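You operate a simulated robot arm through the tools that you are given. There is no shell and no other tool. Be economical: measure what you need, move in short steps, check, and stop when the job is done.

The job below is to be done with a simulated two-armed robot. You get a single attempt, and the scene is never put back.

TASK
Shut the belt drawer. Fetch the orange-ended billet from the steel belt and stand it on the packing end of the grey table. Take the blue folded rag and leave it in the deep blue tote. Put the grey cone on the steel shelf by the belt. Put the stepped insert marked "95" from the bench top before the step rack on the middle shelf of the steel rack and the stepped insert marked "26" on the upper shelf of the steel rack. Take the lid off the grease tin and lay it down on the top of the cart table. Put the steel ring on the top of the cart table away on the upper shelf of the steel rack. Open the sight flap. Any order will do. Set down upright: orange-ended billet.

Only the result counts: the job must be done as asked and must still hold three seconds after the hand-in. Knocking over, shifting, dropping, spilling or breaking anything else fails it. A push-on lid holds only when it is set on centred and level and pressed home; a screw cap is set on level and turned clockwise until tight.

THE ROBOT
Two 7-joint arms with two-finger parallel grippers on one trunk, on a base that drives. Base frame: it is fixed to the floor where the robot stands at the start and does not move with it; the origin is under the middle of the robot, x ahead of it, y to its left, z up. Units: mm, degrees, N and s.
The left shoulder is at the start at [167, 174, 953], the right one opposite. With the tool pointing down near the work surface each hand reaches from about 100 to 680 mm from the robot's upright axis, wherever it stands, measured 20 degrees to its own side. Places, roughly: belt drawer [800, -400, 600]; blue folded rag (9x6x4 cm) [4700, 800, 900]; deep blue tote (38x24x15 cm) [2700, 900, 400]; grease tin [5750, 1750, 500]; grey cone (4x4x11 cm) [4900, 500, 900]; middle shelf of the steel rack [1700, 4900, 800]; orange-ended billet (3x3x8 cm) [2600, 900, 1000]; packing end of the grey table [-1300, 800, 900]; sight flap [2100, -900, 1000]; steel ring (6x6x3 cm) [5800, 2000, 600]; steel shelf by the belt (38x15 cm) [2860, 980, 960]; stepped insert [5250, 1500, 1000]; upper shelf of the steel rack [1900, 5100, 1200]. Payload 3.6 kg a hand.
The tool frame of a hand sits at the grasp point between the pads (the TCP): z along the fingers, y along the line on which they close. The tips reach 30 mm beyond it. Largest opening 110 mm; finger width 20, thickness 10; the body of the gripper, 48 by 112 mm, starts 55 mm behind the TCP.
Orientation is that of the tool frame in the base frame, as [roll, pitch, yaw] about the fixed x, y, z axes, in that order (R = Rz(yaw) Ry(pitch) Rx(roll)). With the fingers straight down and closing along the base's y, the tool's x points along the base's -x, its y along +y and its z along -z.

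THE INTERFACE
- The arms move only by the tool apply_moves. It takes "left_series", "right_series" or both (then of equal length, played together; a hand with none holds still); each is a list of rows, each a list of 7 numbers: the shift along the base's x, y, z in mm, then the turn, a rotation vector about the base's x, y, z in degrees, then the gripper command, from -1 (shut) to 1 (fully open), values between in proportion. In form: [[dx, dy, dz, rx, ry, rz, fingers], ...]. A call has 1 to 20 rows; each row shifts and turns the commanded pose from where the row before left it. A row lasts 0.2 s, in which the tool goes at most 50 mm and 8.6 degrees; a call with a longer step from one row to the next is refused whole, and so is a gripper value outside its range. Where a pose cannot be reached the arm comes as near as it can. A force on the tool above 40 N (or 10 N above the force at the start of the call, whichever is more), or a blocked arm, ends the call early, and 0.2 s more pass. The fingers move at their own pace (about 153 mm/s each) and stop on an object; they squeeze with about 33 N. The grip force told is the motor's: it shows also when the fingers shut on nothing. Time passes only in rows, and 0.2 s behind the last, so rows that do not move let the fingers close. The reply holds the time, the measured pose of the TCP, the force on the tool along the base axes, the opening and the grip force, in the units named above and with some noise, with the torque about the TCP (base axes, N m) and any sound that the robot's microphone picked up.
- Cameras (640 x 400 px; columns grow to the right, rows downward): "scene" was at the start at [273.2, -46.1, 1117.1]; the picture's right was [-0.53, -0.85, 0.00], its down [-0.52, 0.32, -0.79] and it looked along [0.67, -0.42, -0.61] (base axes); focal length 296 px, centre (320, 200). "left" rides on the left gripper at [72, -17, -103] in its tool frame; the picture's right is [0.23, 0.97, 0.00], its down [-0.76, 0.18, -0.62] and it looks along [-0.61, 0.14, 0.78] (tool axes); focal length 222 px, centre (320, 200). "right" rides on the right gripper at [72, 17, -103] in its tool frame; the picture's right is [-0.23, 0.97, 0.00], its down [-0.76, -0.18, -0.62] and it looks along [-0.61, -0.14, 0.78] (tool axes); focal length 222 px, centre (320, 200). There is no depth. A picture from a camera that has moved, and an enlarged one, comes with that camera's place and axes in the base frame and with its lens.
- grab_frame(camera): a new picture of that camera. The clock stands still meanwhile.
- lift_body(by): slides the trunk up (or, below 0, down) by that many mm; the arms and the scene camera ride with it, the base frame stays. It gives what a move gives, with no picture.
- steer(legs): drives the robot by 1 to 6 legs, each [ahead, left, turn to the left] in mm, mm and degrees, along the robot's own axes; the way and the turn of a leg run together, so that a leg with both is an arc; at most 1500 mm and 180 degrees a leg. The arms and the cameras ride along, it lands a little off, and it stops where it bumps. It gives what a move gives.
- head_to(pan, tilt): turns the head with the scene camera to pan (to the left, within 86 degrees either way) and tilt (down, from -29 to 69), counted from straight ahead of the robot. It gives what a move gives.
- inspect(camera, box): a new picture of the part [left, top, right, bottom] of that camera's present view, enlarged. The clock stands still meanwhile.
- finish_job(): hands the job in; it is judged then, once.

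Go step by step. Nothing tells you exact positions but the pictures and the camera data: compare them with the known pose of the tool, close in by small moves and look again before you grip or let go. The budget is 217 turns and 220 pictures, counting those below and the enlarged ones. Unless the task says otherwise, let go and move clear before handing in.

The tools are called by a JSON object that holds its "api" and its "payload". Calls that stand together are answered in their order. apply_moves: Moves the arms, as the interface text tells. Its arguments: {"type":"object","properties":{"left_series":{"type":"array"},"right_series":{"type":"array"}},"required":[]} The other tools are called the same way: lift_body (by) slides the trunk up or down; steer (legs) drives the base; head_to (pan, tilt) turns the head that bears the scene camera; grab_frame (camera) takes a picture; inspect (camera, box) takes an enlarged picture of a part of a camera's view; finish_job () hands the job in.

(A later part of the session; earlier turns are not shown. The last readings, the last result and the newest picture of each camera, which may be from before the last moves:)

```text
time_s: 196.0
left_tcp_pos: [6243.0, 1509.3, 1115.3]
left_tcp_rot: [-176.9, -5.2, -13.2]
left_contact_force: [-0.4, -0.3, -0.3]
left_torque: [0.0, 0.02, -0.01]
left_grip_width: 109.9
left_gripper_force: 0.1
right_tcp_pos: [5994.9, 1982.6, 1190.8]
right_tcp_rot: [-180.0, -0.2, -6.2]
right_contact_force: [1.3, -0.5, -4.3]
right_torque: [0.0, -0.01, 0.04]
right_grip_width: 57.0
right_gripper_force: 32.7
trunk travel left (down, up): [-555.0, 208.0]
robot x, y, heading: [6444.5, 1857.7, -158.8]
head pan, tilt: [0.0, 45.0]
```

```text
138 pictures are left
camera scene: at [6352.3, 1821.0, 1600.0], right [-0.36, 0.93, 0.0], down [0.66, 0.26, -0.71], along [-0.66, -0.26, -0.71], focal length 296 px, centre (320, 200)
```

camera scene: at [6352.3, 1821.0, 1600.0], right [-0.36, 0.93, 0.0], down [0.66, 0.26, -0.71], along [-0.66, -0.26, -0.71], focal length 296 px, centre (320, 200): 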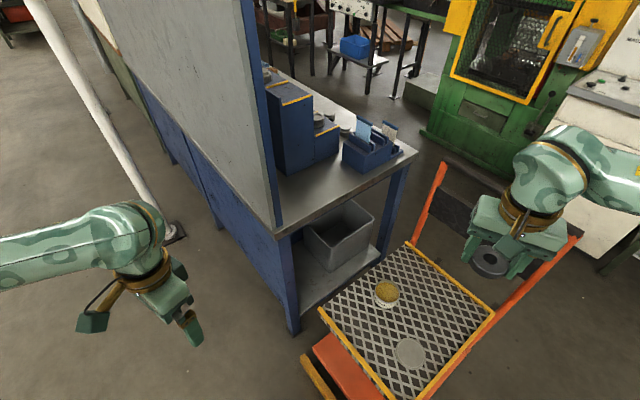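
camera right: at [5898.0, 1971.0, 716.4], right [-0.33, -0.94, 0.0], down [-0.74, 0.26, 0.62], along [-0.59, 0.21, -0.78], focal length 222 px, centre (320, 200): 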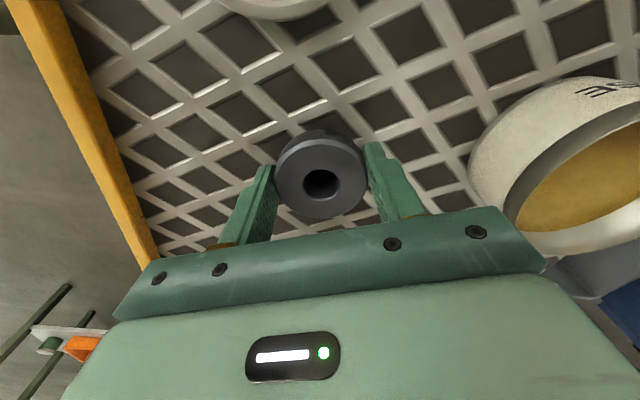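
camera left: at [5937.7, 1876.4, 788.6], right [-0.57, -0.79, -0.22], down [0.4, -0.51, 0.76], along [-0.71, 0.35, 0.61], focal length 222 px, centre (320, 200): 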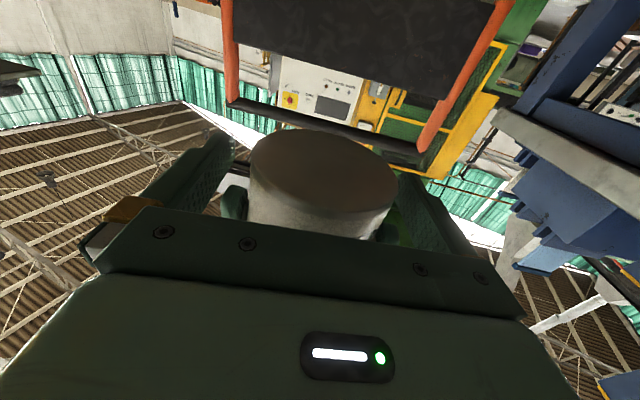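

I'll back out around the stand and drive toward the aisle.

{"api": "steer", "payload": {"legs": [[-537, -269, 0], [0, 0, 99], [-1020, 473, 0], [-525, -909, 0], [362, -613, 0]]}}

{"api": "head_to", "payload": {"pan": -20, "tilt": 38}}

{"api": "grab_frame", "payload": {"camera": "scene"}}

```text
time_s: 217.7
left_tcp_pos: [5733.0, 2605.9, 1116.2]
left_tcp_rot: [-176.9, -5.4, 89.5]
left_contact_force: [-0.4, 0.5, -0.5]
left_torque: [0.01, 0.04, 0.04]
left_grip_width: 110.0
left_gripper_force: 0.0
right_tcp_pos: [5323.7, 2260.2, 1189.6]
right_tcp_rot: [179.9, -0.1, 96.3]
right_contact_force: [0.3, -1.0, -3.3]
right_torque: [0.0, -0.01, 0.02]
right_grip_width: 57.1
right_gripper_force: 32.8
trunk travel left (down, up): [-555.0, 208.0]
robot x, y, heading: [5352.4, 2729.6, -55.9]
head pan, tilt: [0.0, 45.0]
```

```text
time_s: 218.5
left_tcp_pos: [5731.7, 2604.9, 1116.4]
left_tcp_rot: [-176.9, -5.3, 89.4]
left_contact_force: [0.1, 0.2, -0.5]
left_torque: [0.04, 0.01, -0.01]
left_grip_width: 110.2
left_gripper_force: 0.0
right_tcp_pos: [5324.1, 2259.6, 1190.4]
right_tcp_rot: [179.9, -0.1, 96.4]
right_contact_force: [0.0, 1.0, -3.5]
right_torque: [-0.01, -0.06, 0.0]
right_grip_width: 57.0
right_gripper_force: 32.5
trunk travel left (down, up): [-555.0, 208.0]
robot x, y, heading: [5349.0, 2726.9, -56.0]
head pan, tilt: [-20.0, 38.0]
```

```text
137 pictures are left
camera scene: at [5377.6, 2629.4, 1610.3], right [-0.97, -0.24, 0.0], down [-0.15, 0.6, -0.79], along [0.19, -0.76, -0.62], focal length 296 px, centre (320, 200)
```

scene: 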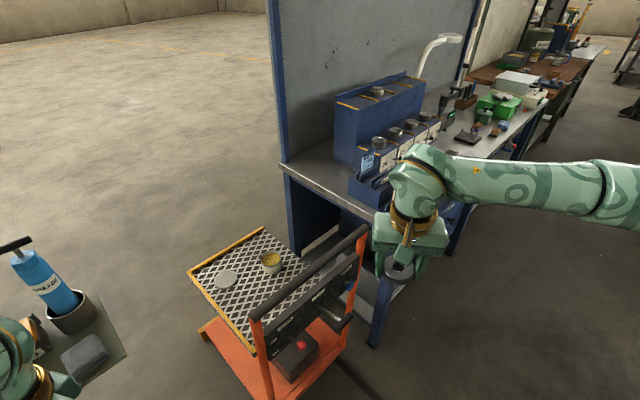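

The stand is close on the left, so I'll first go sideways into the aisle and then along the bench front.

{"api": "steer", "payload": {"legs": [[-76, -430, 0], [546, -621, 0], [0, 0, 26]]}}

{"api": "head_to", "payload": {"pan": 0, "tilt": 40}}

{"api": "grab_frame", "payload": {"camera": "scene"}}

```text
time_s: 226.6
left_tcp_pos: [5124.0, 1770.3, 1116.9]
left_tcp_rot: [-176.9, -5.2, 113.3]
left_contact_force: [0.0, 0.0, -0.5]
left_torque: [0.0, 0.02, -0.01]
left_grip_width: 109.8
left_gripper_force: 0.1
right_tcp_pos: [4890.4, 1288.8, 1191.2]
right_tcp_rot: [180.0, -0.1, 120.1]
right_contact_force: [0.0, 0.2, -3.1]
right_torque: [-0.01, 0.01, -0.01]
right_grip_width: 56.9
right_gripper_force: 33.2
trunk travel left (down, up): [-555.0, 208.0]
robot x, y, heading: [4728.5, 1725.2, -32.5]
head pan, tilt: [-20.0, 38.0]
```

```text
time_s: 227.4
left_tcp_pos: [5124.2, 1770.1, 1116.1]
left_tcp_rot: [-176.8, -5.3, 113.3]
left_contact_force: [-0.4, 0.0, 0.6]
left_torque: [-0.02, -0.04, -0.03]
left_grip_width: 110.3
left_gripper_force: 0.0
right_tcp_pos: [4890.0, 1289.7, 1191.0]
right_tcp_rot: [-179.9, 0.0, 120.1]
right_contact_force: [0.9, -0.1, -3.9]
right_torque: [-0.03, 0.02, 0.05]
right_grip_width: 56.9
right_gripper_force: 33.0
trunk travel left (down, up): [-555.0, 208.0]
robot x, y, heading: [4725.6, 1726.2, -32.4]
head pan, tilt: [0.0, 40.0]
```

```text
136 pictures are left
camera scene: at [4809.6, 1672.7, 1607.3], right [-0.54, -0.84, 0.0], down [-0.54, 0.34, -0.77], along [0.65, -0.41, -0.64], focal length 296 px, centre (320, 200)
```

scene: 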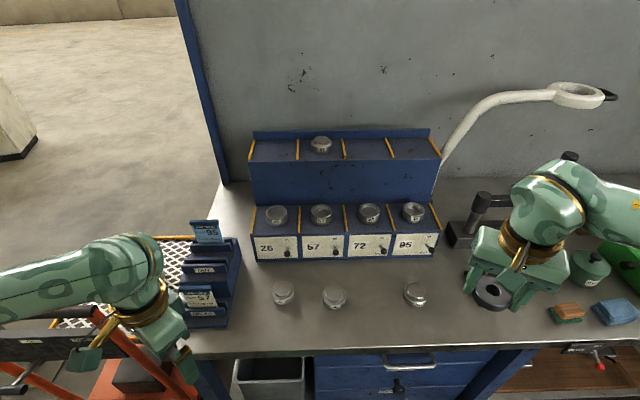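

Three inserts lie on the bench before the step rack. I'll zoom in to read the markings.

{"api": "inspect", "payload": {"camera": "scene", "box": [250, 260, 450, 330]}}

{"api": "inspect", "payload": {"camera": "scene", "box": [240, 130, 450, 270]}}

```text
3.20 times, centred on (350, 295) of scene
camera zoom: at [4809.6, 1672.7, 1607.3], right [-0.54, -0.84, 0.0], down [-0.54, 0.34, -0.77], along [0.65, -0.41, -0.64], focal length 949 px, centre (224, -104)
```

zoom: 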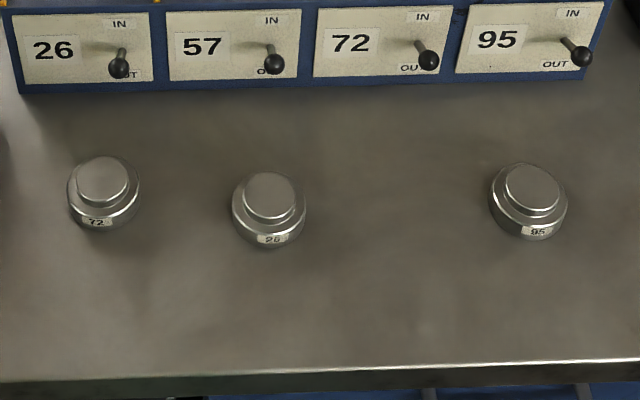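

```text
2.86 times, centred on (345, 200) of scene
camera zoom: at [4809.6, 1672.7, 1607.3], right [-0.54, -0.84, 0.0], down [-0.54, 0.34, -0.77], along [0.65, -0.41, -0.64], focal length 847 px, centre (249, 200)
```

zoom: 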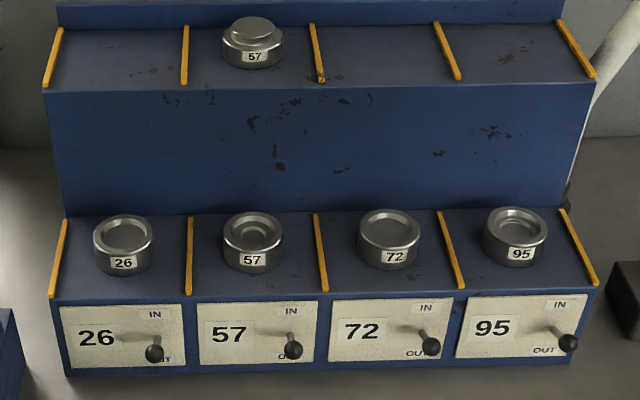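

"26" is the middle insert (about [5120,1437]) and "95" the right one (about [5028,1260]). I'll bring the left hand above "26" and look.

{"api": "apply_moves", "payload": {"left_series": [[-1, -41, 0, -1.2, -1.7, 0, 1], [-1, -41, 0, -1.2, -1.7, 0, 1], [-1, -41, 0, -1.2, -1.7, 0, 1], [-1, -41, 0, 0, 0, 0, 1], [-1, -41, 0, 0, 0, 0, 1], [-1, -41, 0, 0, 0, 0, 1], [0, -41, 0, 0, 0, 0, 1], [0, -41, 0, 0, 0, 0, 1]]}}

{"api": "grab_frame", "payload": {"camera": "left"}}

{"api": "grab_frame", "payload": {"camera": "scene"}}

```text
time_s: 229.2
left_tcp_pos: [5117.4, 1440.1, 1118.6]
left_tcp_rot: [179.8, 0.0, 113.4]
left_contact_force: [0.1, -0.2, -0.7]
left_torque: [0.01, -0.01, 0.02]
left_grip_width: 110.1
left_gripper_force: 0.1
right_tcp_pos: [4890.4, 1288.5, 1189.8]
right_tcp_rot: [179.9, -0.2, 120.1]
right_contact_force: [0.3, 0.0, -3.6]
right_torque: [0.04, 0.02, 0.0]
right_grip_width: 57.0
right_gripper_force: 32.5
trunk travel left (down, up): [-555.0, 208.0]
robot x, y, heading: [4723.9, 1726.8, -32.5]
head pan, tilt: [0.0, 40.0]
```

```text
133 pictures are left
camera left: at [5072.3, 1500.7, 1221.0], right [0.8, 0.6, 0.0], down [0.46, -0.63, 0.62], along [0.37, -0.5, -0.78], focal length 222 px, centre (320, 200)
```

left: 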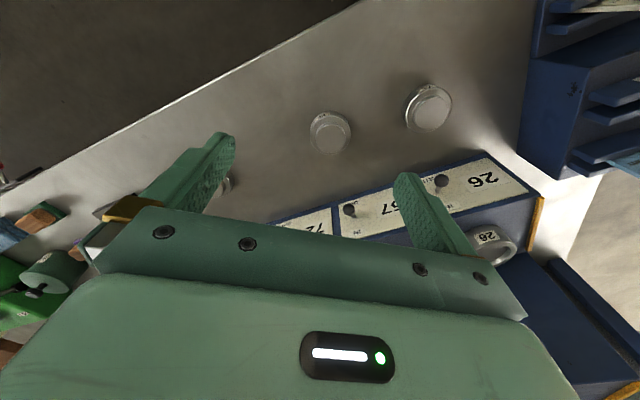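

```text
132 pictures are left
camera scene: at [4808.7, 1670.7, 1607.3], right [-0.54, -0.84, 0.0], down [-0.54, 0.35, -0.77], along [0.65, -0.41, -0.64], focal length 296 px, centre (320, 200)
```

scene: 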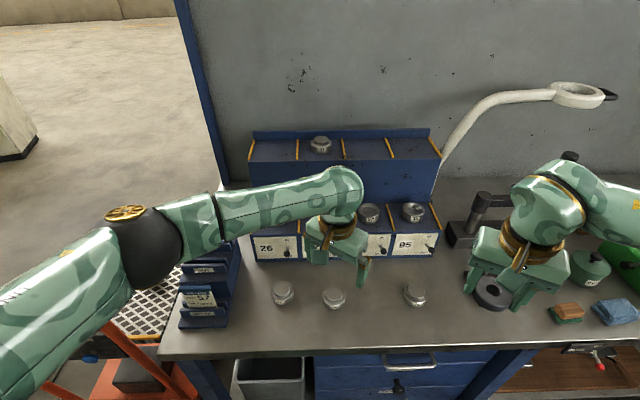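

Triangulation puts "26" at about [5162,1404] on a bench top around z 875. I'll move over it, align the gripper with the bench and come lower.

{"api": "apply_moves", "payload": {"left_series": [[9, -7, 0, 0, 0, 7, 1], [9, -7, 0, 0, 0, 7, 1], [9, -7, -20, 0, 0, 7, 1], [9, -7, -30, 0, 0, 7, 1], [9, -8, -30, 0, 0, 7, 1], [0, 0, -20, 0, 0, 0, 1]]}}

{"api": "grab_frame", "payload": {"camera": "left"}}

{"api": "inspect", "payload": {"camera": "scene", "box": [220, 180, 460, 330]}}

```text
time_s: 230.6
left_tcp_pos: [5167.0, 1438.2, 1029.1]
left_tcp_rot: [179.8, 0.1, 148.4]
left_contact_force: [-0.6, -0.1, -1.0]
left_torque: [0.04, -0.01, 0.02]
left_grip_width: 109.8
left_gripper_force: 0.0
left hand out of reach, approached as far as the arm can: row 5, 6
right_tcp_pos: [4891.0, 1289.1, 1190.2]
right_tcp_rot: [-180.0, 0.0, 120.3]
right_contact_force: [0.7, 0.1, -3.7]
right_torque: [0.0, 0.03, 0.01]
right_grip_width: 56.8
right_gripper_force: 32.7
trunk travel left (down, up): [-555.0, 208.0]
robot x, y, heading: [4724.4, 1727.5, -32.4]
head pan, tilt: [0.0, 40.0]
```

```text
131 pictures are left
camera left: at [5096.1, 1461.7, 1131.3], right [0.32, 0.95, 0.0], down [0.74, -0.25, 0.62], along [0.59, -0.2, -0.78], focal length 222 px, centre (320, 200)
```

left: 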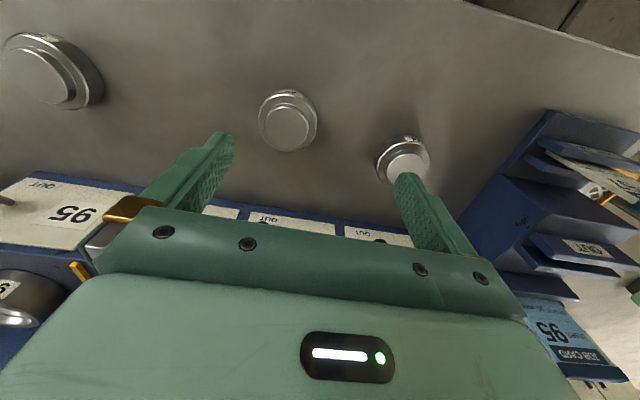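

```text
2.67 times, centred on (340, 255) of scene
camera zoom: at [4811.0, 1673.1, 1607.3], right [-0.54, -0.84, 0.0], down [-0.54, 0.34, -0.77], along [0.65, -0.41, -0.64], focal length 791 px, centre (267, 53)
```

zoom: 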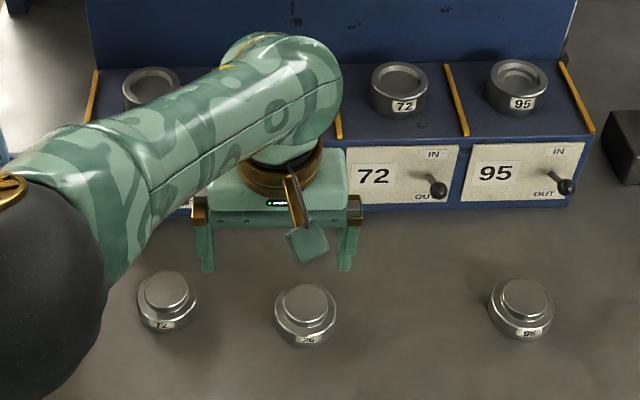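

The height is ambiguous and the arm is at its limit, so I'll lower the trunk 120 mm and measure again from the hand camera.

{"api": "apply_moves", "payload": {"left_series": [[0, 0, 40, 0, 0, 0, 1], [0, 0, 30, 0, 0, 0, 1]]}}

{"api": "lift_body", "payload": {"by": -120}}

{"api": "grab_frame", "payload": {"camera": "left"}}

{"api": "grab_frame", "payload": {"camera": "scene"}}

```text
time_s: 231.2
left_tcp_pos: [5165.6, 1438.8, 1100.0]
left_tcp_rot: [179.7, 0.1, 148.5]
left_contact_force: [0.1, -0.4, -0.3]
left_torque: [-0.01, -0.02, 0.01]
left_grip_width: 110.1
left_gripper_force: 0.0
right_tcp_pos: [4891.1, 1289.5, 1191.6]
right_tcp_rot: [180.0, -0.1, 120.1]
right_contact_force: [-0.2, -0.7, -3.1]
right_torque: [0.01, 0.0, 0.0]
right_grip_width: 57.0
right_gripper_force: 32.7
trunk travel left (down, up): [-555.0, 208.0]
robot x, y, heading: [4726.9, 1730.4, -32.6]
head pan, tilt: [0.0, 40.0]
```

```text
time_s: 232.7
left_tcp_pos: [5164.6, 1437.8, 980.1]
left_tcp_rot: [179.9, 0.0, 148.5]
left_contact_force: [0.4, 0.6, 0.3]
left_torque: [0.0, 0.02, 0.0]
left_grip_width: 109.8
left_gripper_force: 0.1
right_tcp_pos: [4889.5, 1288.8, 1071.6]
right_tcp_rot: [180.0, -0.1, 120.1]
right_contact_force: [0.4, 0.3, -3.2]
right_torque: [0.02, 0.0, 0.0]
right_grip_width: 57.0
right_gripper_force: 33.1
trunk travel left (down, up): [-435.0, 328.0]
robot x, y, heading: [4726.8, 1727.0, -32.5]
head pan, tilt: [0.0, 40.0]
```

```text
129 pictures are left
camera left: at [5093.5, 1460.5, 1083.7], right [0.32, 0.95, 0.0], down [0.74, -0.25, 0.63], along [0.59, -0.2, -0.78], focal length 222 px, centre (320, 200)
```

left: 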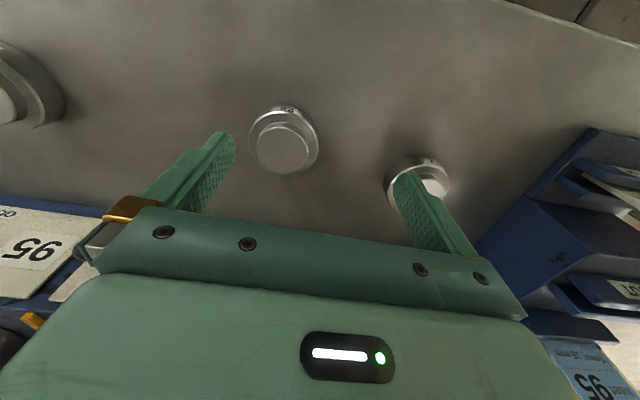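

```text
128 pictures are left
camera scene: at [4825.0, 1662.8, 1486.8], right [-0.54, -0.84, 0.0], down [-0.54, 0.34, -0.77], along [0.65, -0.41, -0.64], focal length 296 px, centre (320, 200)
```

scene: 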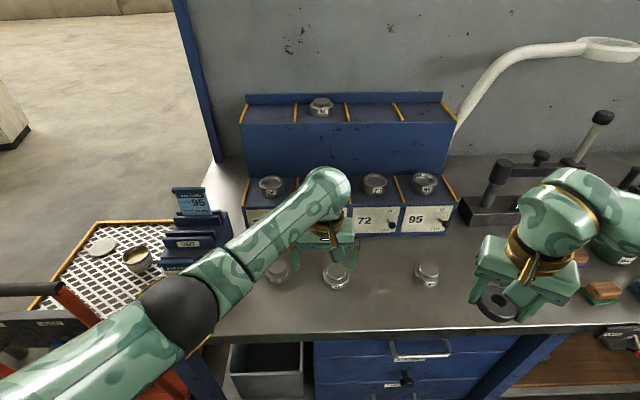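

"26" is at about [5158,1405] with its top near z 900. I'll centre and descend a little more.

{"api": "apply_moves", "payload": {"left_series": [[-3, -16, 0, 0, 0, 0, 1], [-3, -16, -10, 0, 0, 0, 1], [0, 0, -15, 0, 0, 0, 1], [0, 0, 0, 0, 0, 0, 1]]}}

{"api": "grab_frame", "payload": {"camera": "left"}}

{"api": "inspect", "payload": {"camera": "scene", "box": [220, 180, 460, 330]}}

```text
time_s: 233.7
left_tcp_pos: [5157.6, 1405.0, 953.8]
left_tcp_rot: [179.8, 0.2, 148.4]
left_contact_force: [-0.3, 0.1, -0.3]
left_torque: [-0.03, -0.02, -0.03]
left_grip_width: 110.4
left_gripper_force: 0.1
right_tcp_pos: [4891.2, 1289.2, 1070.7]
right_tcp_rot: [-180.0, -0.2, 120.1]
right_contact_force: [0.0, -0.9, -3.8]
right_torque: [-0.01, -0.02, 0.0]
right_grip_width: 56.9
right_gripper_force: 33.0
trunk travel left (down, up): [-435.0, 328.0]
robot x, y, heading: [4726.5, 1727.1, -32.5]
head pan, tilt: [0.0, 40.0]
```

```text
127 pictures are left
camera left: at [5087.7, 1428.2, 1056.5], right [0.32, 0.95, 0.0], down [0.74, -0.25, 0.62], along [0.59, -0.2, -0.78], focal length 222 px, centre (320, 200)
```

left: 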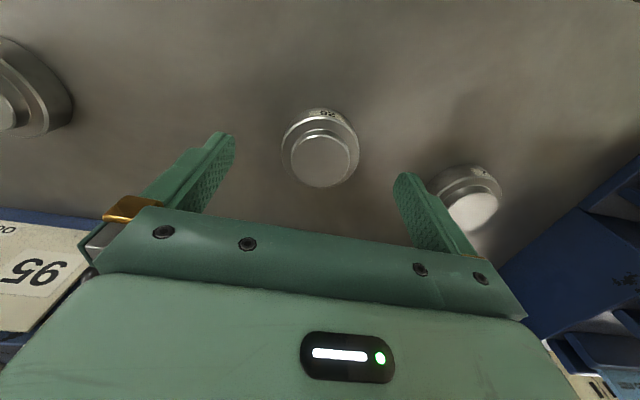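

```text
2.67 times, centred on (340, 255) of scene
camera zoom: at [4825.3, 1662.6, 1486.6], right [-0.54, -0.84, 0.0], down [-0.54, 0.34, -0.77], along [0.65, -0.41, -0.64], focal length 791 px, centre (267, 53)
```

zoom: 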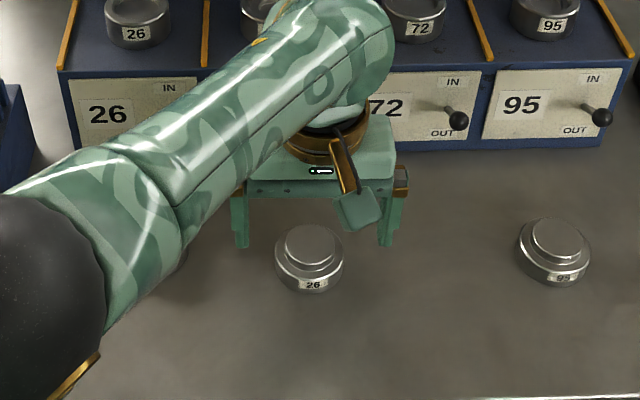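

Centred. Descending slowly around the insert.

{"api": "apply_moves", "payload": {"left_series": [[0, 0, -15, 0, 0, 0, 0.8], [0, 0, -12, 0, 0, 0, 0.6], [0, 0, -8, 0, 0, 0, 0.5], [0, 0, -5, 0, 0, 0, 0.5], [0, 0, -4, 0, 0, 0, 0.5], [0, 0, 0, 0, 0, 0, 0.5]]}}

{"api": "grab_frame", "payload": {"camera": "left"}}

```text
time_s: 235.1
left_tcp_pos: [5156.4, 1412.3, 920.1]
left_tcp_rot: [179.9, 0.2, 148.4]
left_contact_force: [-0.3, -0.1, -0.5]
left_torque: [0.01, 0.0, -0.01]
left_grip_width: 82.3
left_gripper_force: 0.0
left hand out of reach, approached as far as the arm can: row 2, 3
right_tcp_pos: [4889.7, 1288.1, 1071.2]
right_tcp_rot: [-180.0, -0.2, 120.0]
right_contact_force: [0.3, -0.1, -4.3]
right_torque: [-0.01, 0.04, 0.02]
right_grip_width: 56.9
right_gripper_force: 33.2
trunk travel left (down, up): [-435.0, 328.0]
robot x, y, heading: [4727.5, 1730.3, -32.3]
head pan, tilt: [0.0, 40.0]
```

```text
125 pictures are left
camera left: at [5085.0, 1435.1, 1022.9], right [0.32, 0.95, 0.0], down [0.74, -0.25, 0.63], along [0.59, -0.2, -0.78], focal length 222 px, centre (320, 200)
```

left: 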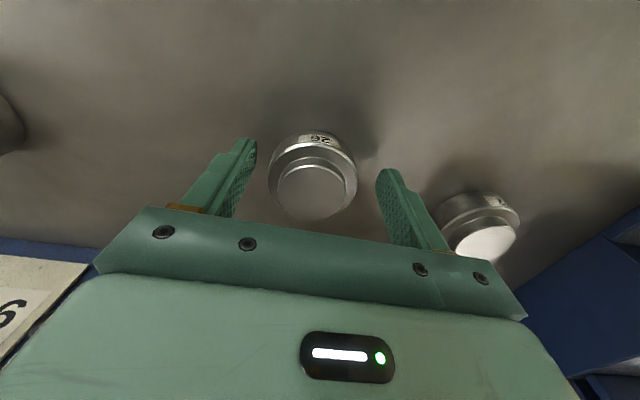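

Reach limit again; I'll lower the trunk further and redo the descent.

{"api": "apply_moves", "payload": {"left_series": [[1, -4, 40, 0, 0, 0, 1], [1, -4, 40, 0, 0, 0, 1]]}}

{"api": "lift_body", "payload": {"by": -100}}

{"api": "grab_frame", "payload": {"camera": "left"}}

```text
time_s: 235.7
left_tcp_pos: [5157.1, 1403.2, 997.9]
left_tcp_rot: [179.8, 0.1, 148.5]
left_contact_force: [-0.4, -0.1, -0.1]
left_torque: [0.02, 0.02, 0.01]
left_grip_width: 110.1
left_gripper_force: 0.2
right_tcp_pos: [4890.5, 1288.7, 1071.1]
right_tcp_rot: [-180.0, -0.1, 120.1]
right_contact_force: [0.4, -0.3, -3.9]
right_torque: [0.04, -0.01, 0.03]
right_grip_width: 56.7
right_gripper_force: 33.3
trunk travel left (down, up): [-435.0, 328.0]
robot x, y, heading: [4723.0, 1727.0, -32.4]
head pan, tilt: [0.0, 40.0]
```

```text
time_s: 236.9
left_tcp_pos: [5158.5, 1399.3, 910.0]
left_tcp_rot: [-180.0, 0.8, 148.3]
left_contact_force: [-10.6, 7.8, 16.2]
left_torque: [1.1, -0.04, 0.75]
left_grip_width: 109.9
left_gripper_force: 0.1
right_tcp_pos: [4889.0, 1289.9, 972.9]
right_tcp_rot: [-179.9, -0.2, 120.1]
right_contact_force: [0.7, -0.5, -3.2]
right_torque: [0.0, 0.01, 0.03]
right_grip_width: 56.9
right_gripper_force: 32.8
trunk travel left (down, up): [-337.0, 426.0]
robot x, y, heading: [4722.7, 1729.5, -32.4]
head pan, tilt: [0.0, 40.0]
stopped: the force on the tool passed its limit at 50 N (the readings are from after the stop); the commanded pose is now the measured one
```

```text
124 pictures are left
camera left: at [5085.5, 1424.2, 1011.6], right [0.32, 0.95, 0.0], down [0.73, -0.24, 0.64], along [0.6, -0.21, -0.77], focal length 222 px, centre (320, 200)
```

left: 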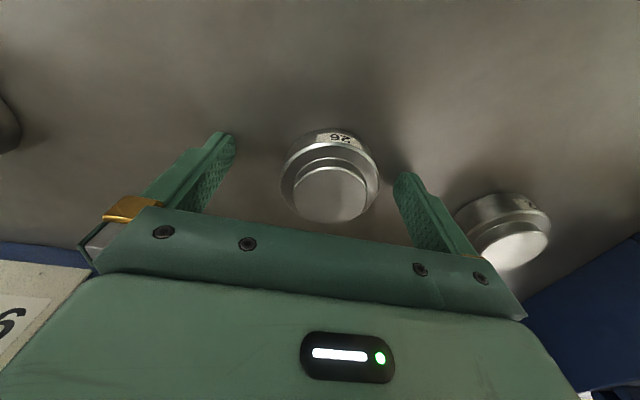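

The fingertips touched the bench (top at about z 880). I'll rise 4 mm, centre a touch and close on "26".

{"api": "apply_moves", "payload": {"left_series": [[0, 0, 5, 0, 0, 0, 1], [3, 5, 0, 0, 0, 0, 1], [0, 0, 0, 0, 0, 0, -1], [0, 0, 0, 0, 0, 0, -1], [0, 0, 0, 0, 0, 0, -1]]}}

{"api": "grab_frame", "payload": {"camera": "left"}}

```text
time_s: 238.1
left_tcp_pos: [5163.5, 1403.9, 912.6]
left_tcp_rot: [-180.0, 0.7, 148.1]
left_contact_force: [0.9, 0.6, 2.1]
left_torque: [-0.04, 0.04, -0.06]
left_grip_width: 61.1
left_gripper_force: 32.9
right_tcp_pos: [4890.3, 1288.9, 972.2]
right_tcp_rot: [-179.9, -0.1, 120.1]
right_contact_force: [0.0, -0.3, -2.6]
right_torque: [0.02, 0.06, -0.01]
right_grip_width: 56.8
right_gripper_force: 33.1
trunk travel left (down, up): [-337.0, 426.0]
robot x, y, heading: [4727.8, 1728.8, -32.2]
head pan, tilt: [0.0, 40.0]
```

```text
123 pictures are left
camera left: at [5092.0, 1428.5, 1014.0], right [0.32, 0.95, 0.0], down [0.73, -0.25, 0.63], along [0.6, -0.2, -0.77], focal length 222 px, centre (320, 200)
```

left: 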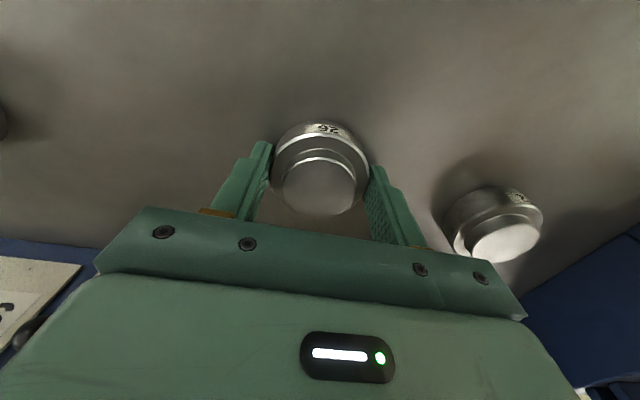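

"26" is held (61 mm). I'll lift, fold the left arm and raise the trunk for the trip to the rack.

{"api": "apply_moves", "payload": {"left_series": [[0, 0, 20, 0, 0, 0, -1], [0, 0, 40, 0, 0, 0, -1], [0, 0, 40, 0, 0, 0, -1], [0, 0, 40, 0, 0, 0, -1], [-10, 30, 20, 0, 0, 0, -1], [-10, 45, 0, 0, 0, 0, -1], [-5, 48, 0, 0, 0, 0, -1], [-5, 48, 0, 0, 0, 0, -1], [-5, 48, 0, 0, 0, 0, -1], [-5, 48, 0, 0, 0, 0, -1], [0, 48, 0, 0, 0, 0, -1], [0, 48, 0, 0, 0, 0, -1]]}}

{"api": "lift_body", "payload": {"by": 300}}

{"api": "head_to", "payload": {"pan": 80, "tilt": 35}}

{"api": "grab_frame", "payload": {"camera": "scene"}}

```text
time_s: 240.7
left_tcp_pos: [5139.6, 1729.6, 1060.7]
left_tcp_rot: [-179.8, 0.7, 148.1]
left_contact_force: [-0.1, 0.1, -6.8]
left_torque: [0.02, 0.01, 0.0]
left_grip_width: 61.4
left_gripper_force: 32.9
left hand out of reach, approached as far as the arm can: row 4, 5
right_tcp_pos: [4891.8, 1290.9, 973.2]
right_tcp_rot: [-179.8, -0.1, 120.1]
right_contact_force: [0.2, 0.6, -3.9]
right_torque: [0.02, 0.0, 0.03]
right_grip_width: 57.1
right_gripper_force: 32.4
trunk travel left (down, up): [-337.0, 426.0]
robot x, y, heading: [4728.1, 1732.5, -32.3]
head pan, tilt: [0.0, 40.0]
```

```text
time_s: 243.7
left_tcp_pos: [5142.1, 1726.0, 1362.1]
left_tcp_rot: [179.9, 0.7, 148.4]
left_contact_force: [-0.1, 0.8, -7.3]
left_torque: [0.0, 0.02, -0.04]
left_grip_width: 61.3
left_gripper_force: 33.3
right_tcp_pos: [4891.1, 1289.2, 1272.3]
right_tcp_rot: [-179.9, -0.2, 120.1]
right_contact_force: [-0.4, 0.0, -4.0]
right_torque: [0.01, 0.01, 0.0]
right_grip_width: 56.8
right_gripper_force: 33.0
trunk travel left (down, up): [-637.0, 126.0]
robot x, y, heading: [4725.5, 1726.4, -32.2]
head pan, tilt: [0.0, 40.0]
```

```text
time_s: 245.2
left_tcp_pos: [5141.8, 1726.0, 1360.6]
left_tcp_rot: [180.0, 0.8, 148.2]
left_contact_force: [0.5, 0.2, -7.0]
left_torque: [0.04, 0.03, -0.02]
left_grip_width: 61.7
left_gripper_force: 32.9
right_tcp_pos: [4891.7, 1288.2, 1272.8]
right_tcp_rot: [-179.9, -0.3, 120.0]
right_contact_force: [-0.2, -0.9, -3.7]
right_torque: [0.05, -0.01, -0.01]
right_grip_width: 56.8
right_gripper_force: 33.2
trunk travel left (down, up): [-637.0, 126.0]
robot x, y, heading: [4723.3, 1729.0, -32.3]
head pan, tilt: [80.0, 35.0]
```

```text
122 pictures are left
camera scene: at [4794.0, 1785.9, 1697.3], right [0.74, -0.67, 0.0], down [-0.39, -0.42, -0.82], along [0.55, 0.6, -0.57], focal length 296 px, centre (320, 200)
```

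scene: 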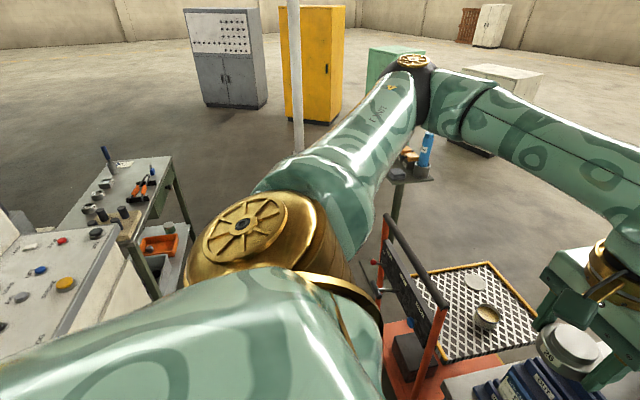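

I'll drive the known way back toward the rack in two runs.

{"api": "steer", "payload": {"legs": [[-220, 773, 0], [158, 537, 0], [-219, 630, 0], [-564, 802, 0], [0, 0, 122], [330, 1370, 0]]}}

{"api": "head_to", "payload": {"pan": 70, "tilt": 30}}

{"api": "grab_frame", "payload": {"camera": "scene"}}

```text
time_s: 272.4
left_tcp_pos: [3954.5, 5200.5, 1361.7]
left_tcp_rot: [-179.9, 0.7, -89.9]
left_contact_force: [-0.3, -0.2, -6.3]
left_torque: [-0.04, 0.02, -0.01]
left_grip_width: 61.4
left_gripper_force: 32.7
right_tcp_pos: [4458.0, 5218.9, 1272.4]
right_tcp_rot: [-179.8, -0.3, -118.2]
right_contact_force: [-0.3, -0.4, -4.2]
right_torque: [-0.02, 0.02, 0.02]
right_grip_width: 55.7
right_gripper_force: 33.2
trunk travel left (down, up): [-637.0, 126.0]
robot x, y, heading: [4170.5, 4845.7, 89.3]
head pan, tilt: [80.0, 35.0]
```

```text
time_s: 273.1
left_tcp_pos: [3954.5, 5201.1, 1360.4]
left_tcp_rot: [180.0, 0.7, -89.9]
left_contact_force: [-0.6, -0.7, -6.0]
left_torque: [-0.05, 0.01, -0.03]
left_grip_width: 61.3
left_gripper_force: 32.5
right_tcp_pos: [4458.3, 5217.3, 1273.7]
right_tcp_rot: [-180.0, -0.3, -118.1]
right_contact_force: [-0.7, 0.0, -3.1]
right_torque: [0.02, 0.02, 0.03]
right_grip_width: 55.8
right_gripper_force: 33.2
trunk travel left (down, up): [-637.0, 126.0]
robot x, y, heading: [4173.1, 4846.3, 89.4]
head pan, tilt: [70.0, 30.0]
```

```text
121 pictures are left
camera scene: at [4085.3, 4890.7, 1705.1], right [0.35, 0.94, 0.0], down [0.47, -0.18, -0.87], along [-0.81, 0.3, -0.5], focal length 296 px, centre (320, 200)
```

scene: 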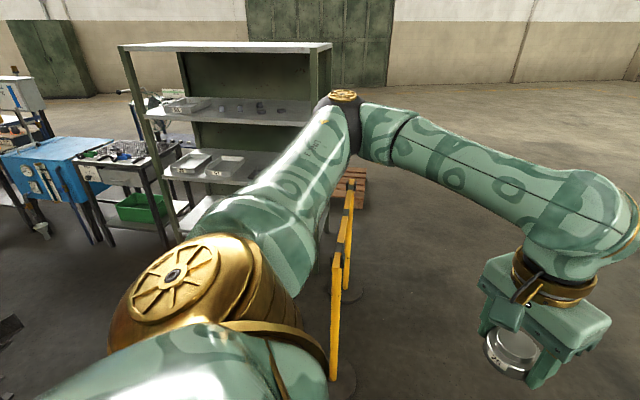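

Next I'll drive through the gap to the front of the rack and turn to face it.

{"api": "steer", "payload": {"legs": [[0, 1150, 0], [0, 0, 60]]}}

{"api": "head_to", "payload": {"pan": 0, "tilt": 30}}

{"api": "grab_frame", "payload": {"camera": "scene"}}

```text
time_s: 281.7
left_tcp_pos: [2606.5, 4836.6, 1362.3]
left_tcp_rot: [180.0, 0.7, -28.7]
left_contact_force: [-0.1, -0.4, -5.5]
left_torque: [-0.03, -0.04, 0.0]
left_grip_width: 61.4
left_gripper_force: 33.5
right_tcp_pos: [2833.1, 5286.6, 1272.1]
right_tcp_rot: [-179.9, -0.3, -56.9]
right_contact_force: [0.0, 0.3, -2.7]
right_torque: [0.01, 0.0, 0.01]
right_grip_width: 55.3
right_gripper_force: 32.4
trunk travel left (down, up): [-637.0, 126.0]
robot x, y, heading: [3026.9, 4856.8, 150.9]
head pan, tilt: [70.0, 30.0]
```

```text
time_s: 283.1
left_tcp_pos: [2607.1, 4835.8, 1360.4]
left_tcp_rot: [-180.0, 0.7, -28.7]
left_contact_force: [-0.1, 0.2, -6.4]
left_torque: [-0.04, -0.02, -0.02]
left_grip_width: 61.2
left_gripper_force: 32.0
right_tcp_pos: [2833.8, 5285.1, 1272.6]
right_tcp_rot: [-179.8, -0.2, -56.9]
right_contact_force: [0.1, -0.3, -3.5]
right_torque: [-0.04, -0.01, -0.03]
right_grip_width: 55.6
right_gripper_force: 33.1
trunk travel left (down, up): [-637.0, 126.0]
robot x, y, heading: [3024.0, 4858.0, 150.6]
head pan, tilt: [0.0, 30.0]
```

```text
120 pictures are left
camera scene: at [2930.0, 4906.7, 1705.0], right [0.49, 0.87, 0.0], down [0.44, -0.25, -0.87], along [-0.75, 0.42, -0.5], focal length 296 px, centre (320, 200)
```

scene: 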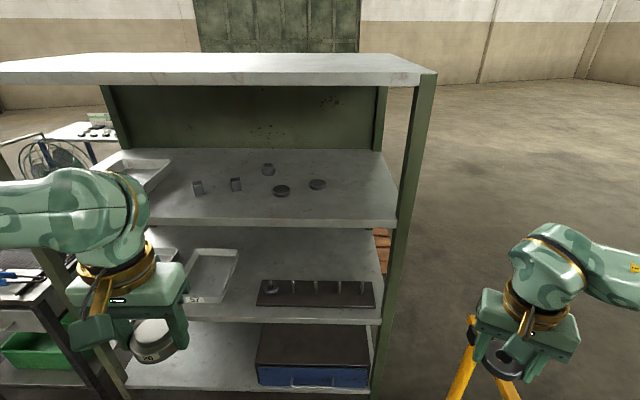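

I'm in front of the rack: upper shelf at about z 1210, middle about 770, with a free strip along the front edge. I'll check the ring grip, then drive in.

{"api": "grab_frame", "payload": {"camera": "right"}}

{"api": "steer", "payload": {"legs": [[330, 208, 0]]}}

{"api": "head_to", "payload": {"pan": 0, "tilt": 35}}

{"api": "grab_frame", "payload": {"camera": "scene"}}

```text
119 pictures are left
camera right: at [2859.2, 5216.5, 1377.0], right [-0.94, -0.34, 0.0], down [-0.27, 0.74, 0.62], along [-0.21, 0.58, -0.78], focal length 222 px, centre (320, 200)
```

right: 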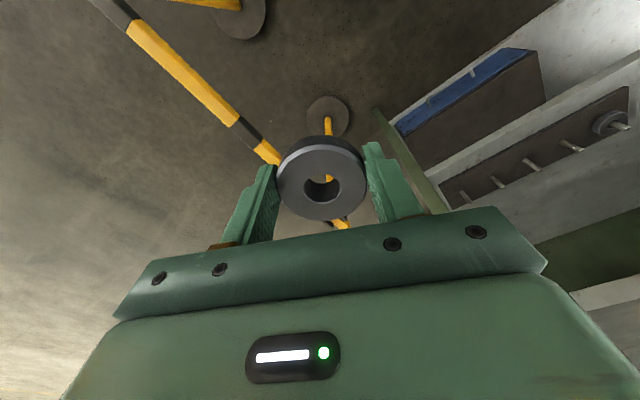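

```text
time_s: 285.6
left_tcp_pos: [2206.2, 4817.9, 1362.2]
left_tcp_rot: [180.0, 0.7, -28.2]
left_contact_force: [0.7, -0.1, -6.2]
left_torque: [-0.05, -0.02, 0.0]
left_grip_width: 61.0
left_gripper_force: 33.0
right_tcp_pos: [2428.4, 5269.2, 1273.2]
right_tcp_rot: [-179.8, -0.4, -56.4]
right_contact_force: [-0.4, -0.6, -3.3]
right_torque: [0.0, 0.0, -0.02]
right_grip_width: 55.1
right_gripper_force: 33.0
trunk travel left (down, up): [-637.0, 126.0]
robot x, y, heading: [2621.8, 4839.9, 151.3]
head pan, tilt: [0.0, 30.0]
```

```text
time_s: 286.2
left_tcp_pos: [2204.8, 4817.8, 1361.4]
left_tcp_rot: [180.0, 0.8, -28.3]
left_contact_force: [-0.8, -0.7, -6.0]
left_torque: [-0.05, -0.03, 0.0]
left_grip_width: 61.4
left_gripper_force: 32.6
right_tcp_pos: [2427.5, 5269.8, 1272.2]
right_tcp_rot: [-179.8, -0.3, -56.4]
right_contact_force: [0.3, -2.1, -3.3]
right_torque: [-0.07, 0.0, 0.02]
right_grip_width: 55.4
right_gripper_force: 32.9
trunk travel left (down, up): [-637.0, 126.0]
robot x, y, heading: [2620.2, 4838.1, 151.2]
head pan, tilt: [0.0, 35.0]
```

```text
118 pictures are left
camera scene: at [2530.3, 4890.4, 1697.3], right [0.48, 0.88, 0.0], down [0.5, -0.28, -0.82], along [-0.72, 0.39, -0.57], focal length 296 px, centre (320, 200)
```

scene: 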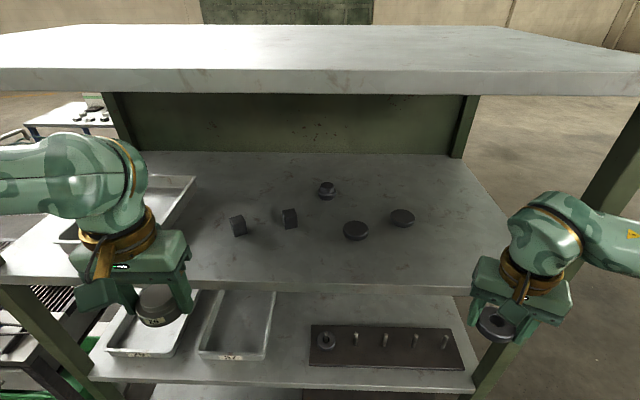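

The shelf front edge is about 105 mm ahead of the right hand, with the shelf near z 1215. I'll raise the ring, align the gripper, shift left clear of the post, then move in above the front strip.

{"api": "apply_moves", "payload": {"right_series": [[0, 0, 15, 0, 0, 6.75, -1], [-16, -30, 15, 0, 0, 6.75, -1], [-16, -30, 5, 0, 0, 6.75, -1], [-16, -30, 0, 0, 0, 6.75, -1], [-17, -29, 0, 0, 0, 0, -1], [-32, 18, 0, 0, 0, 0, -1], [-32, 18, 0, 0, 0, 0, -1], [-32, 18, 0, 0, 0, 0, -1]]}}

{"api": "grab_frame", "payload": {"camera": "scene"}}

{"api": "grab_frame", "payload": {"camera": "right"}}

```text
time_s: 288.1
left_tcp_pos: [2204.8, 4817.8, 1361.3]
left_tcp_rot: [-180.0, 0.6, -28.2]
left_contact_force: [-0.3, 0.4, -6.0]
left_torque: [-0.02, -0.06, -0.01]
left_grip_width: 61.3
left_gripper_force: 32.9
right_tcp_pos: [2269.0, 5203.1, 1307.8]
right_tcp_rot: [-179.8, -0.4, -29.3]
right_contact_force: [-1.4, 0.5, -3.8]
right_torque: [0.01, -0.02, -0.01]
right_grip_width: 55.2
right_gripper_force: 32.9
trunk travel left (down, up): [-637.0, 126.0]
robot x, y, heading: [2616.8, 4842.9, 151.1]
head pan, tilt: [0.0, 35.0]
```

```text
117 pictures are left
camera scene: at [2528.7, 4889.4, 1697.2], right [0.48, 0.88, 0.0], down [0.5, -0.28, -0.82], along [-0.72, 0.4, -0.57], focal length 296 px, centre (320, 200)
```

scene: 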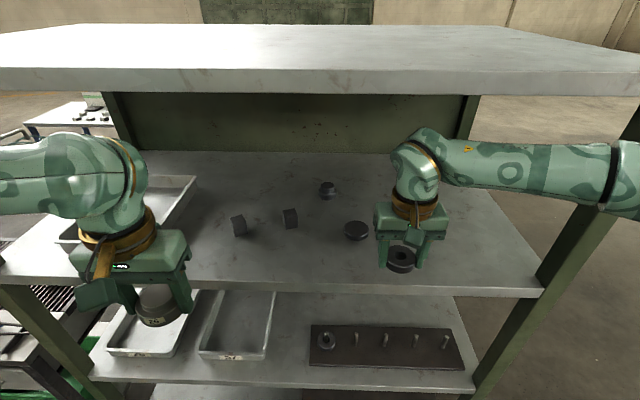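

```text
116 pictures are left
camera right: at [2322.9, 5153.5, 1413.4], right [-0.68, -0.74, 0.0], down [-0.58, 0.53, 0.62], along [-0.45, 0.42, -0.79], focal length 222 px, centre (320, 200)
```

right: 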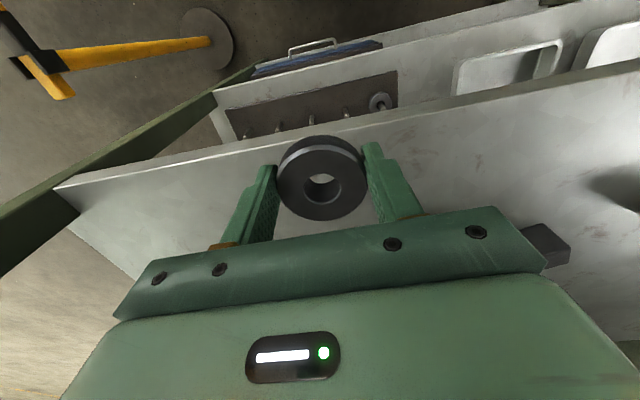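

The TCP is right above the front edge. I'll go 80 mm further in and descend to near contact.

{"api": "apply_moves", "payload": {"right_series": [[-23.5, 13, 0, 0, 0, 0, -1], [-23.5, 13, 0, 0, 0, 0, -1], [-23.5, 13, 0, 0, 0, 0, -1], [0, 0, -20, 0, 0, 0, -1], [0, 0, -15, 0, 0, 0, -1], [0, 0, -4, 0, 0, 0, -1], [0, 0, 0, 0, 0, 0, -1]]}}

{"api": "inspect", "payload": {"camera": "scene", "box": [320, 110, 520, 310]}}

```text
time_s: 289.6
left_tcp_pos: [2205.6, 4818.4, 1360.8]
left_tcp_rot: [180.0, 0.7, -28.2]
left_contact_force: [-0.3, -0.1, -5.3]
left_torque: [-0.02, -0.05, 0.0]
left_grip_width: 61.3
left_gripper_force: 33.1
right_tcp_pos: [2198.0, 5243.8, 1267.9]
right_tcp_rot: [-179.9, -0.2, -29.4]
right_contact_force: [0.4, 0.4, -4.1]
right_torque: [0.02, -0.07, -0.02]
right_grip_width: 55.4
right_gripper_force: 33.2
trunk travel left (down, up): [-637.0, 126.0]
robot x, y, heading: [2620.7, 4840.7, 151.3]
head pan, tilt: [0.0, 35.0]
```

```text
2.00 times, centred on (420, 210) of scene
camera zoom: at [2530.6, 4890.4, 1697.2], right [0.48, 0.88, 0.0], down [0.5, -0.28, -0.82], along [-0.72, 0.39, -0.57], focal length 593 px, centre (120, 180)
```

zoom: 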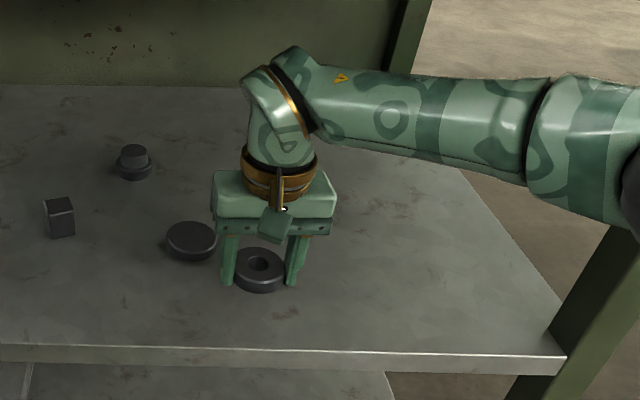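

Close to the shelf. Lowering in fine steps to contact.

{"api": "apply_moves", "payload": {"right_series": [[0, 0, -3, 0, 0, 0, -1], [0, 0, -3, 0, 0, 0, -1], [0, 0, -2, 0, 0, 0, -1], [0, 0, -2, 0, 0, 0, -1], [0, 0, 0, 0, 0, 0, -1]]}}

```text
time_s: 290.9
left_tcp_pos: [2205.6, 4819.2, 1361.4]
left_tcp_rot: [-180.0, 0.7, -28.2]
left_contact_force: [0.1, 0.0, -5.5]
left_torque: [-0.04, -0.01, 0.04]
left_grip_width: 61.0
left_gripper_force: 33.2
right_tcp_pos: [2197.2, 5243.3, 1258.2]
right_tcp_rot: [-179.9, -0.3, -29.3]
right_contact_force: [0.2, -1.2, -3.4]
right_torque: [-0.02, -0.02, 0.04]
right_grip_width: 55.2
right_gripper_force: 33.1
trunk travel left (down, up): [-637.0, 126.0]
robot x, y, heading: [2622.1, 4839.7, 151.4]
head pan, tilt: [0.0, 35.0]
```

{"api": "apply_moves", "payload": {"right_series": [[0, 0, -2, 0, 0, 0, -1], [0, 0, -2, 0, 0, 0, -1], [0, 0, -2, 0, 0, 0, -1], [0, 0, -2, 0, 0, 0, -1], [0, 0, 0, 0, 0, 0, -1]]}}

```text
time_s: 292.1
left_tcp_pos: [2206.8, 4818.1, 1360.9]
left_tcp_rot: [-180.0, 0.6, -28.2]
left_contact_force: [-0.4, 0.0, -5.3]
left_torque: [-0.01, -0.03, 0.03]
left_grip_width: 61.3
left_gripper_force: 32.6
right_tcp_pos: [2198.0, 5244.7, 1252.5]
right_tcp_rot: [-180.0, 0.0, -29.5]
right_contact_force: [-4.0, 3.8, 19.8]
right_torque: [-0.12, 0.21, -0.12]
right_grip_width: 55.4
right_gripper_force: 33.2
trunk travel left (down, up): [-637.0, 126.0]
robot x, y, heading: [2621.1, 4841.1, 151.1]
head pan, tilt: [0.0, 35.0]
```

Contact (shelf at about z 1221). I'll release with a modest opening, rise and withdraw.

{"api": "apply_moves", "payload": {"right_series": [[0, 0, 0.5, 0, 0, 0, 0.35], [0, 0, 0, 0, 0, 0, 0.35], [0, 0, 20, 0, 0, 0, 0.35], [0, 0, 35, 0, 0, 0, 0.35], [32, -18, 0, 0, 0, 0, 0.5], [40, -22, 0, 0, 0, 0, 1], [40, -22, 0, 0, 0, 0, 1], [40, -10, 0, 0, 0, 0, 1], [30, 20, 0, 0, 0, 0, 1]]}}

{"api": "grab_frame", "payload": {"camera": "scene"}}

```text
time_s: 294.1
left_tcp_pos: [2207.4, 4819.9, 1361.6]
left_tcp_rot: [179.9, 0.7, -28.2]
left_contact_force: [-0.5, 0.4, -6.0]
left_torque: [-0.02, 0.0, -0.01]
left_grip_width: 61.1
left_gripper_force: 32.8
right_tcp_pos: [2379.7, 5192.2, 1309.4]
right_tcp_rot: [-179.9, -0.2, -29.4]
right_contact_force: [0.0, 0.3, 0.5]
right_torque: [-0.03, 0.02, 0.01]
right_grip_width: 110.0
right_gripper_force: 0.0
trunk travel left (down, up): [-637.0, 126.0]
robot x, y, heading: [2621.4, 4841.8, 151.0]
head pan, tilt: [0.0, 35.0]
```

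```text
114 pictures are left
camera scene: at [2533.1, 4891.6, 1697.4], right [0.48, 0.88, 0.0], down [0.5, -0.28, -0.82], along [-0.72, 0.39, -0.57], focal length 296 px, centre (320, 200)
```

scene: 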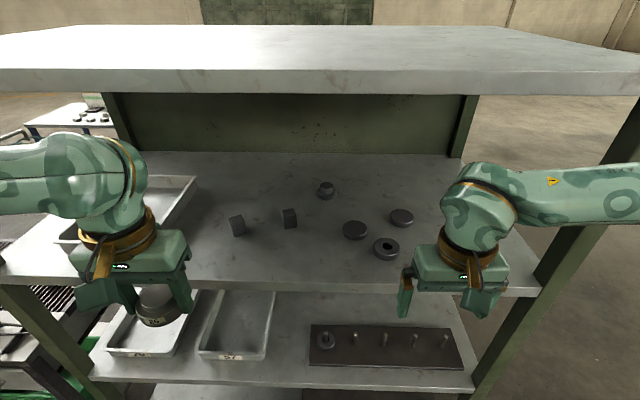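

The ring is on the upper shelf. Now the left hand: lower to z 1305 outside, shift, and move in with "26".

{"api": "apply_moves", "payload": {"left_series": [[14, 26, -20, 0, 0, 0, -1], [14, 26, -20, 0, 0, 0, -1], [14, 25, -16, 0, 0, 0, -1], [-36, 20, 0, 0, 0, 0, -1], [-36, 20, 0, 0, 0, 0, -1], [-36, 20, 0, 0, 0, 0, -1], [-36, 20, 0, 0, 0, 0, -1], [-36, 19, 0, 0, 0, 0, -1], [0, 0, 0, 0, 0, 0, -1]]}}

{"api": "grab_frame", "payload": {"camera": "scene"}}

{"api": "grab_frame", "payload": {"camera": "left"}}

```text
time_s: 296.1
left_tcp_pos: [2066.9, 4992.1, 1302.1]
left_tcp_rot: [180.0, 0.7, -28.4]
left_contact_force: [-0.5, 0.2, -6.2]
left_torque: [-0.01, 0.0, 0.01]
left_grip_width: 61.2
left_gripper_force: 32.9
right_tcp_pos: [2378.2, 5190.8, 1310.3]
right_tcp_rot: [-179.8, -0.3, -29.3]
right_contact_force: [0.2, 0.4, -0.3]
right_torque: [-0.02, 0.02, -0.01]
right_grip_width: 110.1
right_gripper_force: 0.1
trunk travel left (down, up): [-637.0, 126.0]
robot x, y, heading: [2623.8, 4840.3, 151.2]
head pan, tilt: [0.0, 35.0]
```

```text
113 pictures are left
camera scene: at [2531.3, 4889.3, 1697.3], right [0.48, 0.88, 0.0], down [0.5, -0.28, -0.82], along [-0.72, 0.4, -0.57], focal length 296 px, centre (320, 200)
```

scene: 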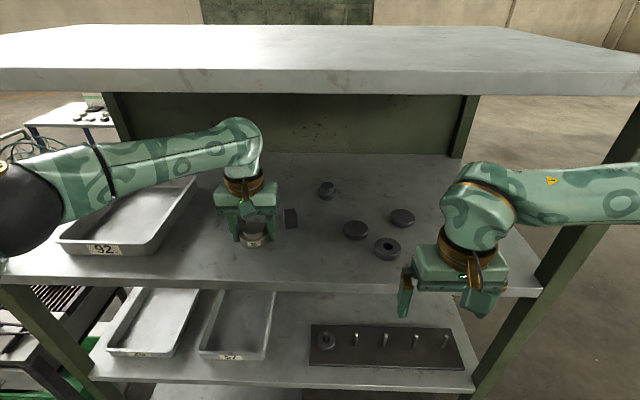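

```text
112 pictures are left
camera left: at [2138.3, 4971.7, 1403.9], right [-0.26, -0.97, 0.0], down [-0.75, 0.2, 0.63], along [-0.61, 0.17, -0.78], focal length 222 px, centre (320, 200)
```

left: 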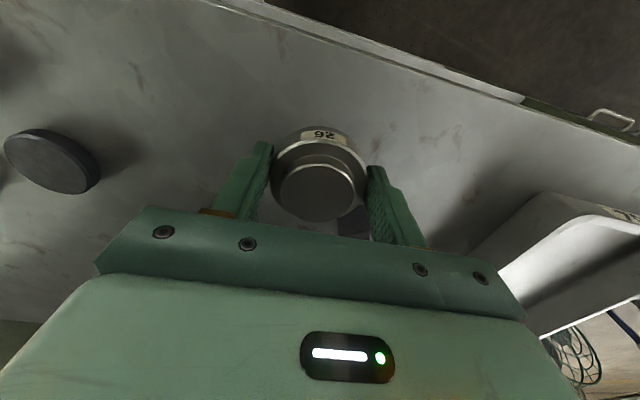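

Clear of the blocks. Descending toward contact (expected TCP about 1254).

{"api": "apply_moves", "payload": {"left_series": [[0, 0, -20, 0, 0, 0, -1], [0, 0, -15, 0, 0, 0, -1], [0, 0, -5, 0, 0, 0, -1], [0, 0, -3, 0, 0, 0, -1], [0, 0, -2, 0, 0, 0, -1], [0, 0, -2, 0, 0, 0, -1], [0, 0, 0, 0, 0, 0, -1]]}}

```text
time_s: 297.6
left_tcp_pos: [2067.0, 4993.5, 1260.0]
left_tcp_rot: [179.9, 0.7, -28.2]
left_contact_force: [-0.3, 0.3, -6.5]
left_torque: [0.0, -0.06, 0.01]
left_grip_width: 61.1
left_gripper_force: 33.1
right_tcp_pos: [2377.9, 5190.1, 1308.5]
right_tcp_rot: [-179.8, -0.3, -29.4]
right_contact_force: [-1.0, 0.0, -0.5]
right_torque: [-0.02, 0.0, -0.07]
right_grip_width: 109.8
right_gripper_force: 0.1
trunk travel left (down, up): [-637.0, 126.0]
robot x, y, heading: [2619.0, 4841.4, 151.1]
head pan, tilt: [0.0, 35.0]
```

{"api": "apply_moves", "payload": {"left_series": [[0, 0, -2, 0, 0, 0, -1], [0, 0, -2, 0, 0, 0, -1], [0, 0, -2, 0, 0, 0, -1], [0, 0, -2, 0, 0, 0, -1], [0, 0, 0, 0, 0, 0, -1]]}}

```text
time_s: 298.9
left_tcp_pos: [2067.5, 4992.9, 1252.4]
left_tcp_rot: [-180.0, 0.8, -28.2]
left_contact_force: [-5.9, -0.6, 10.2]
left_torque: [-0.22, -0.24, -0.12]
left_grip_width: 61.1
left_gripper_force: 32.7
right_tcp_pos: [2378.5, 5189.6, 1308.2]
right_tcp_rot: [-179.9, -0.2, -29.4]
right_contact_force: [-0.5, 0.5, 0.8]
right_torque: [-0.02, 0.02, 0.02]
right_grip_width: 110.0
right_gripper_force: 0.0
trunk travel left (down, up): [-637.0, 126.0]
robot x, y, heading: [2617.6, 4841.7, 151.3]
head pan, tilt: [0.0, 35.0]
```

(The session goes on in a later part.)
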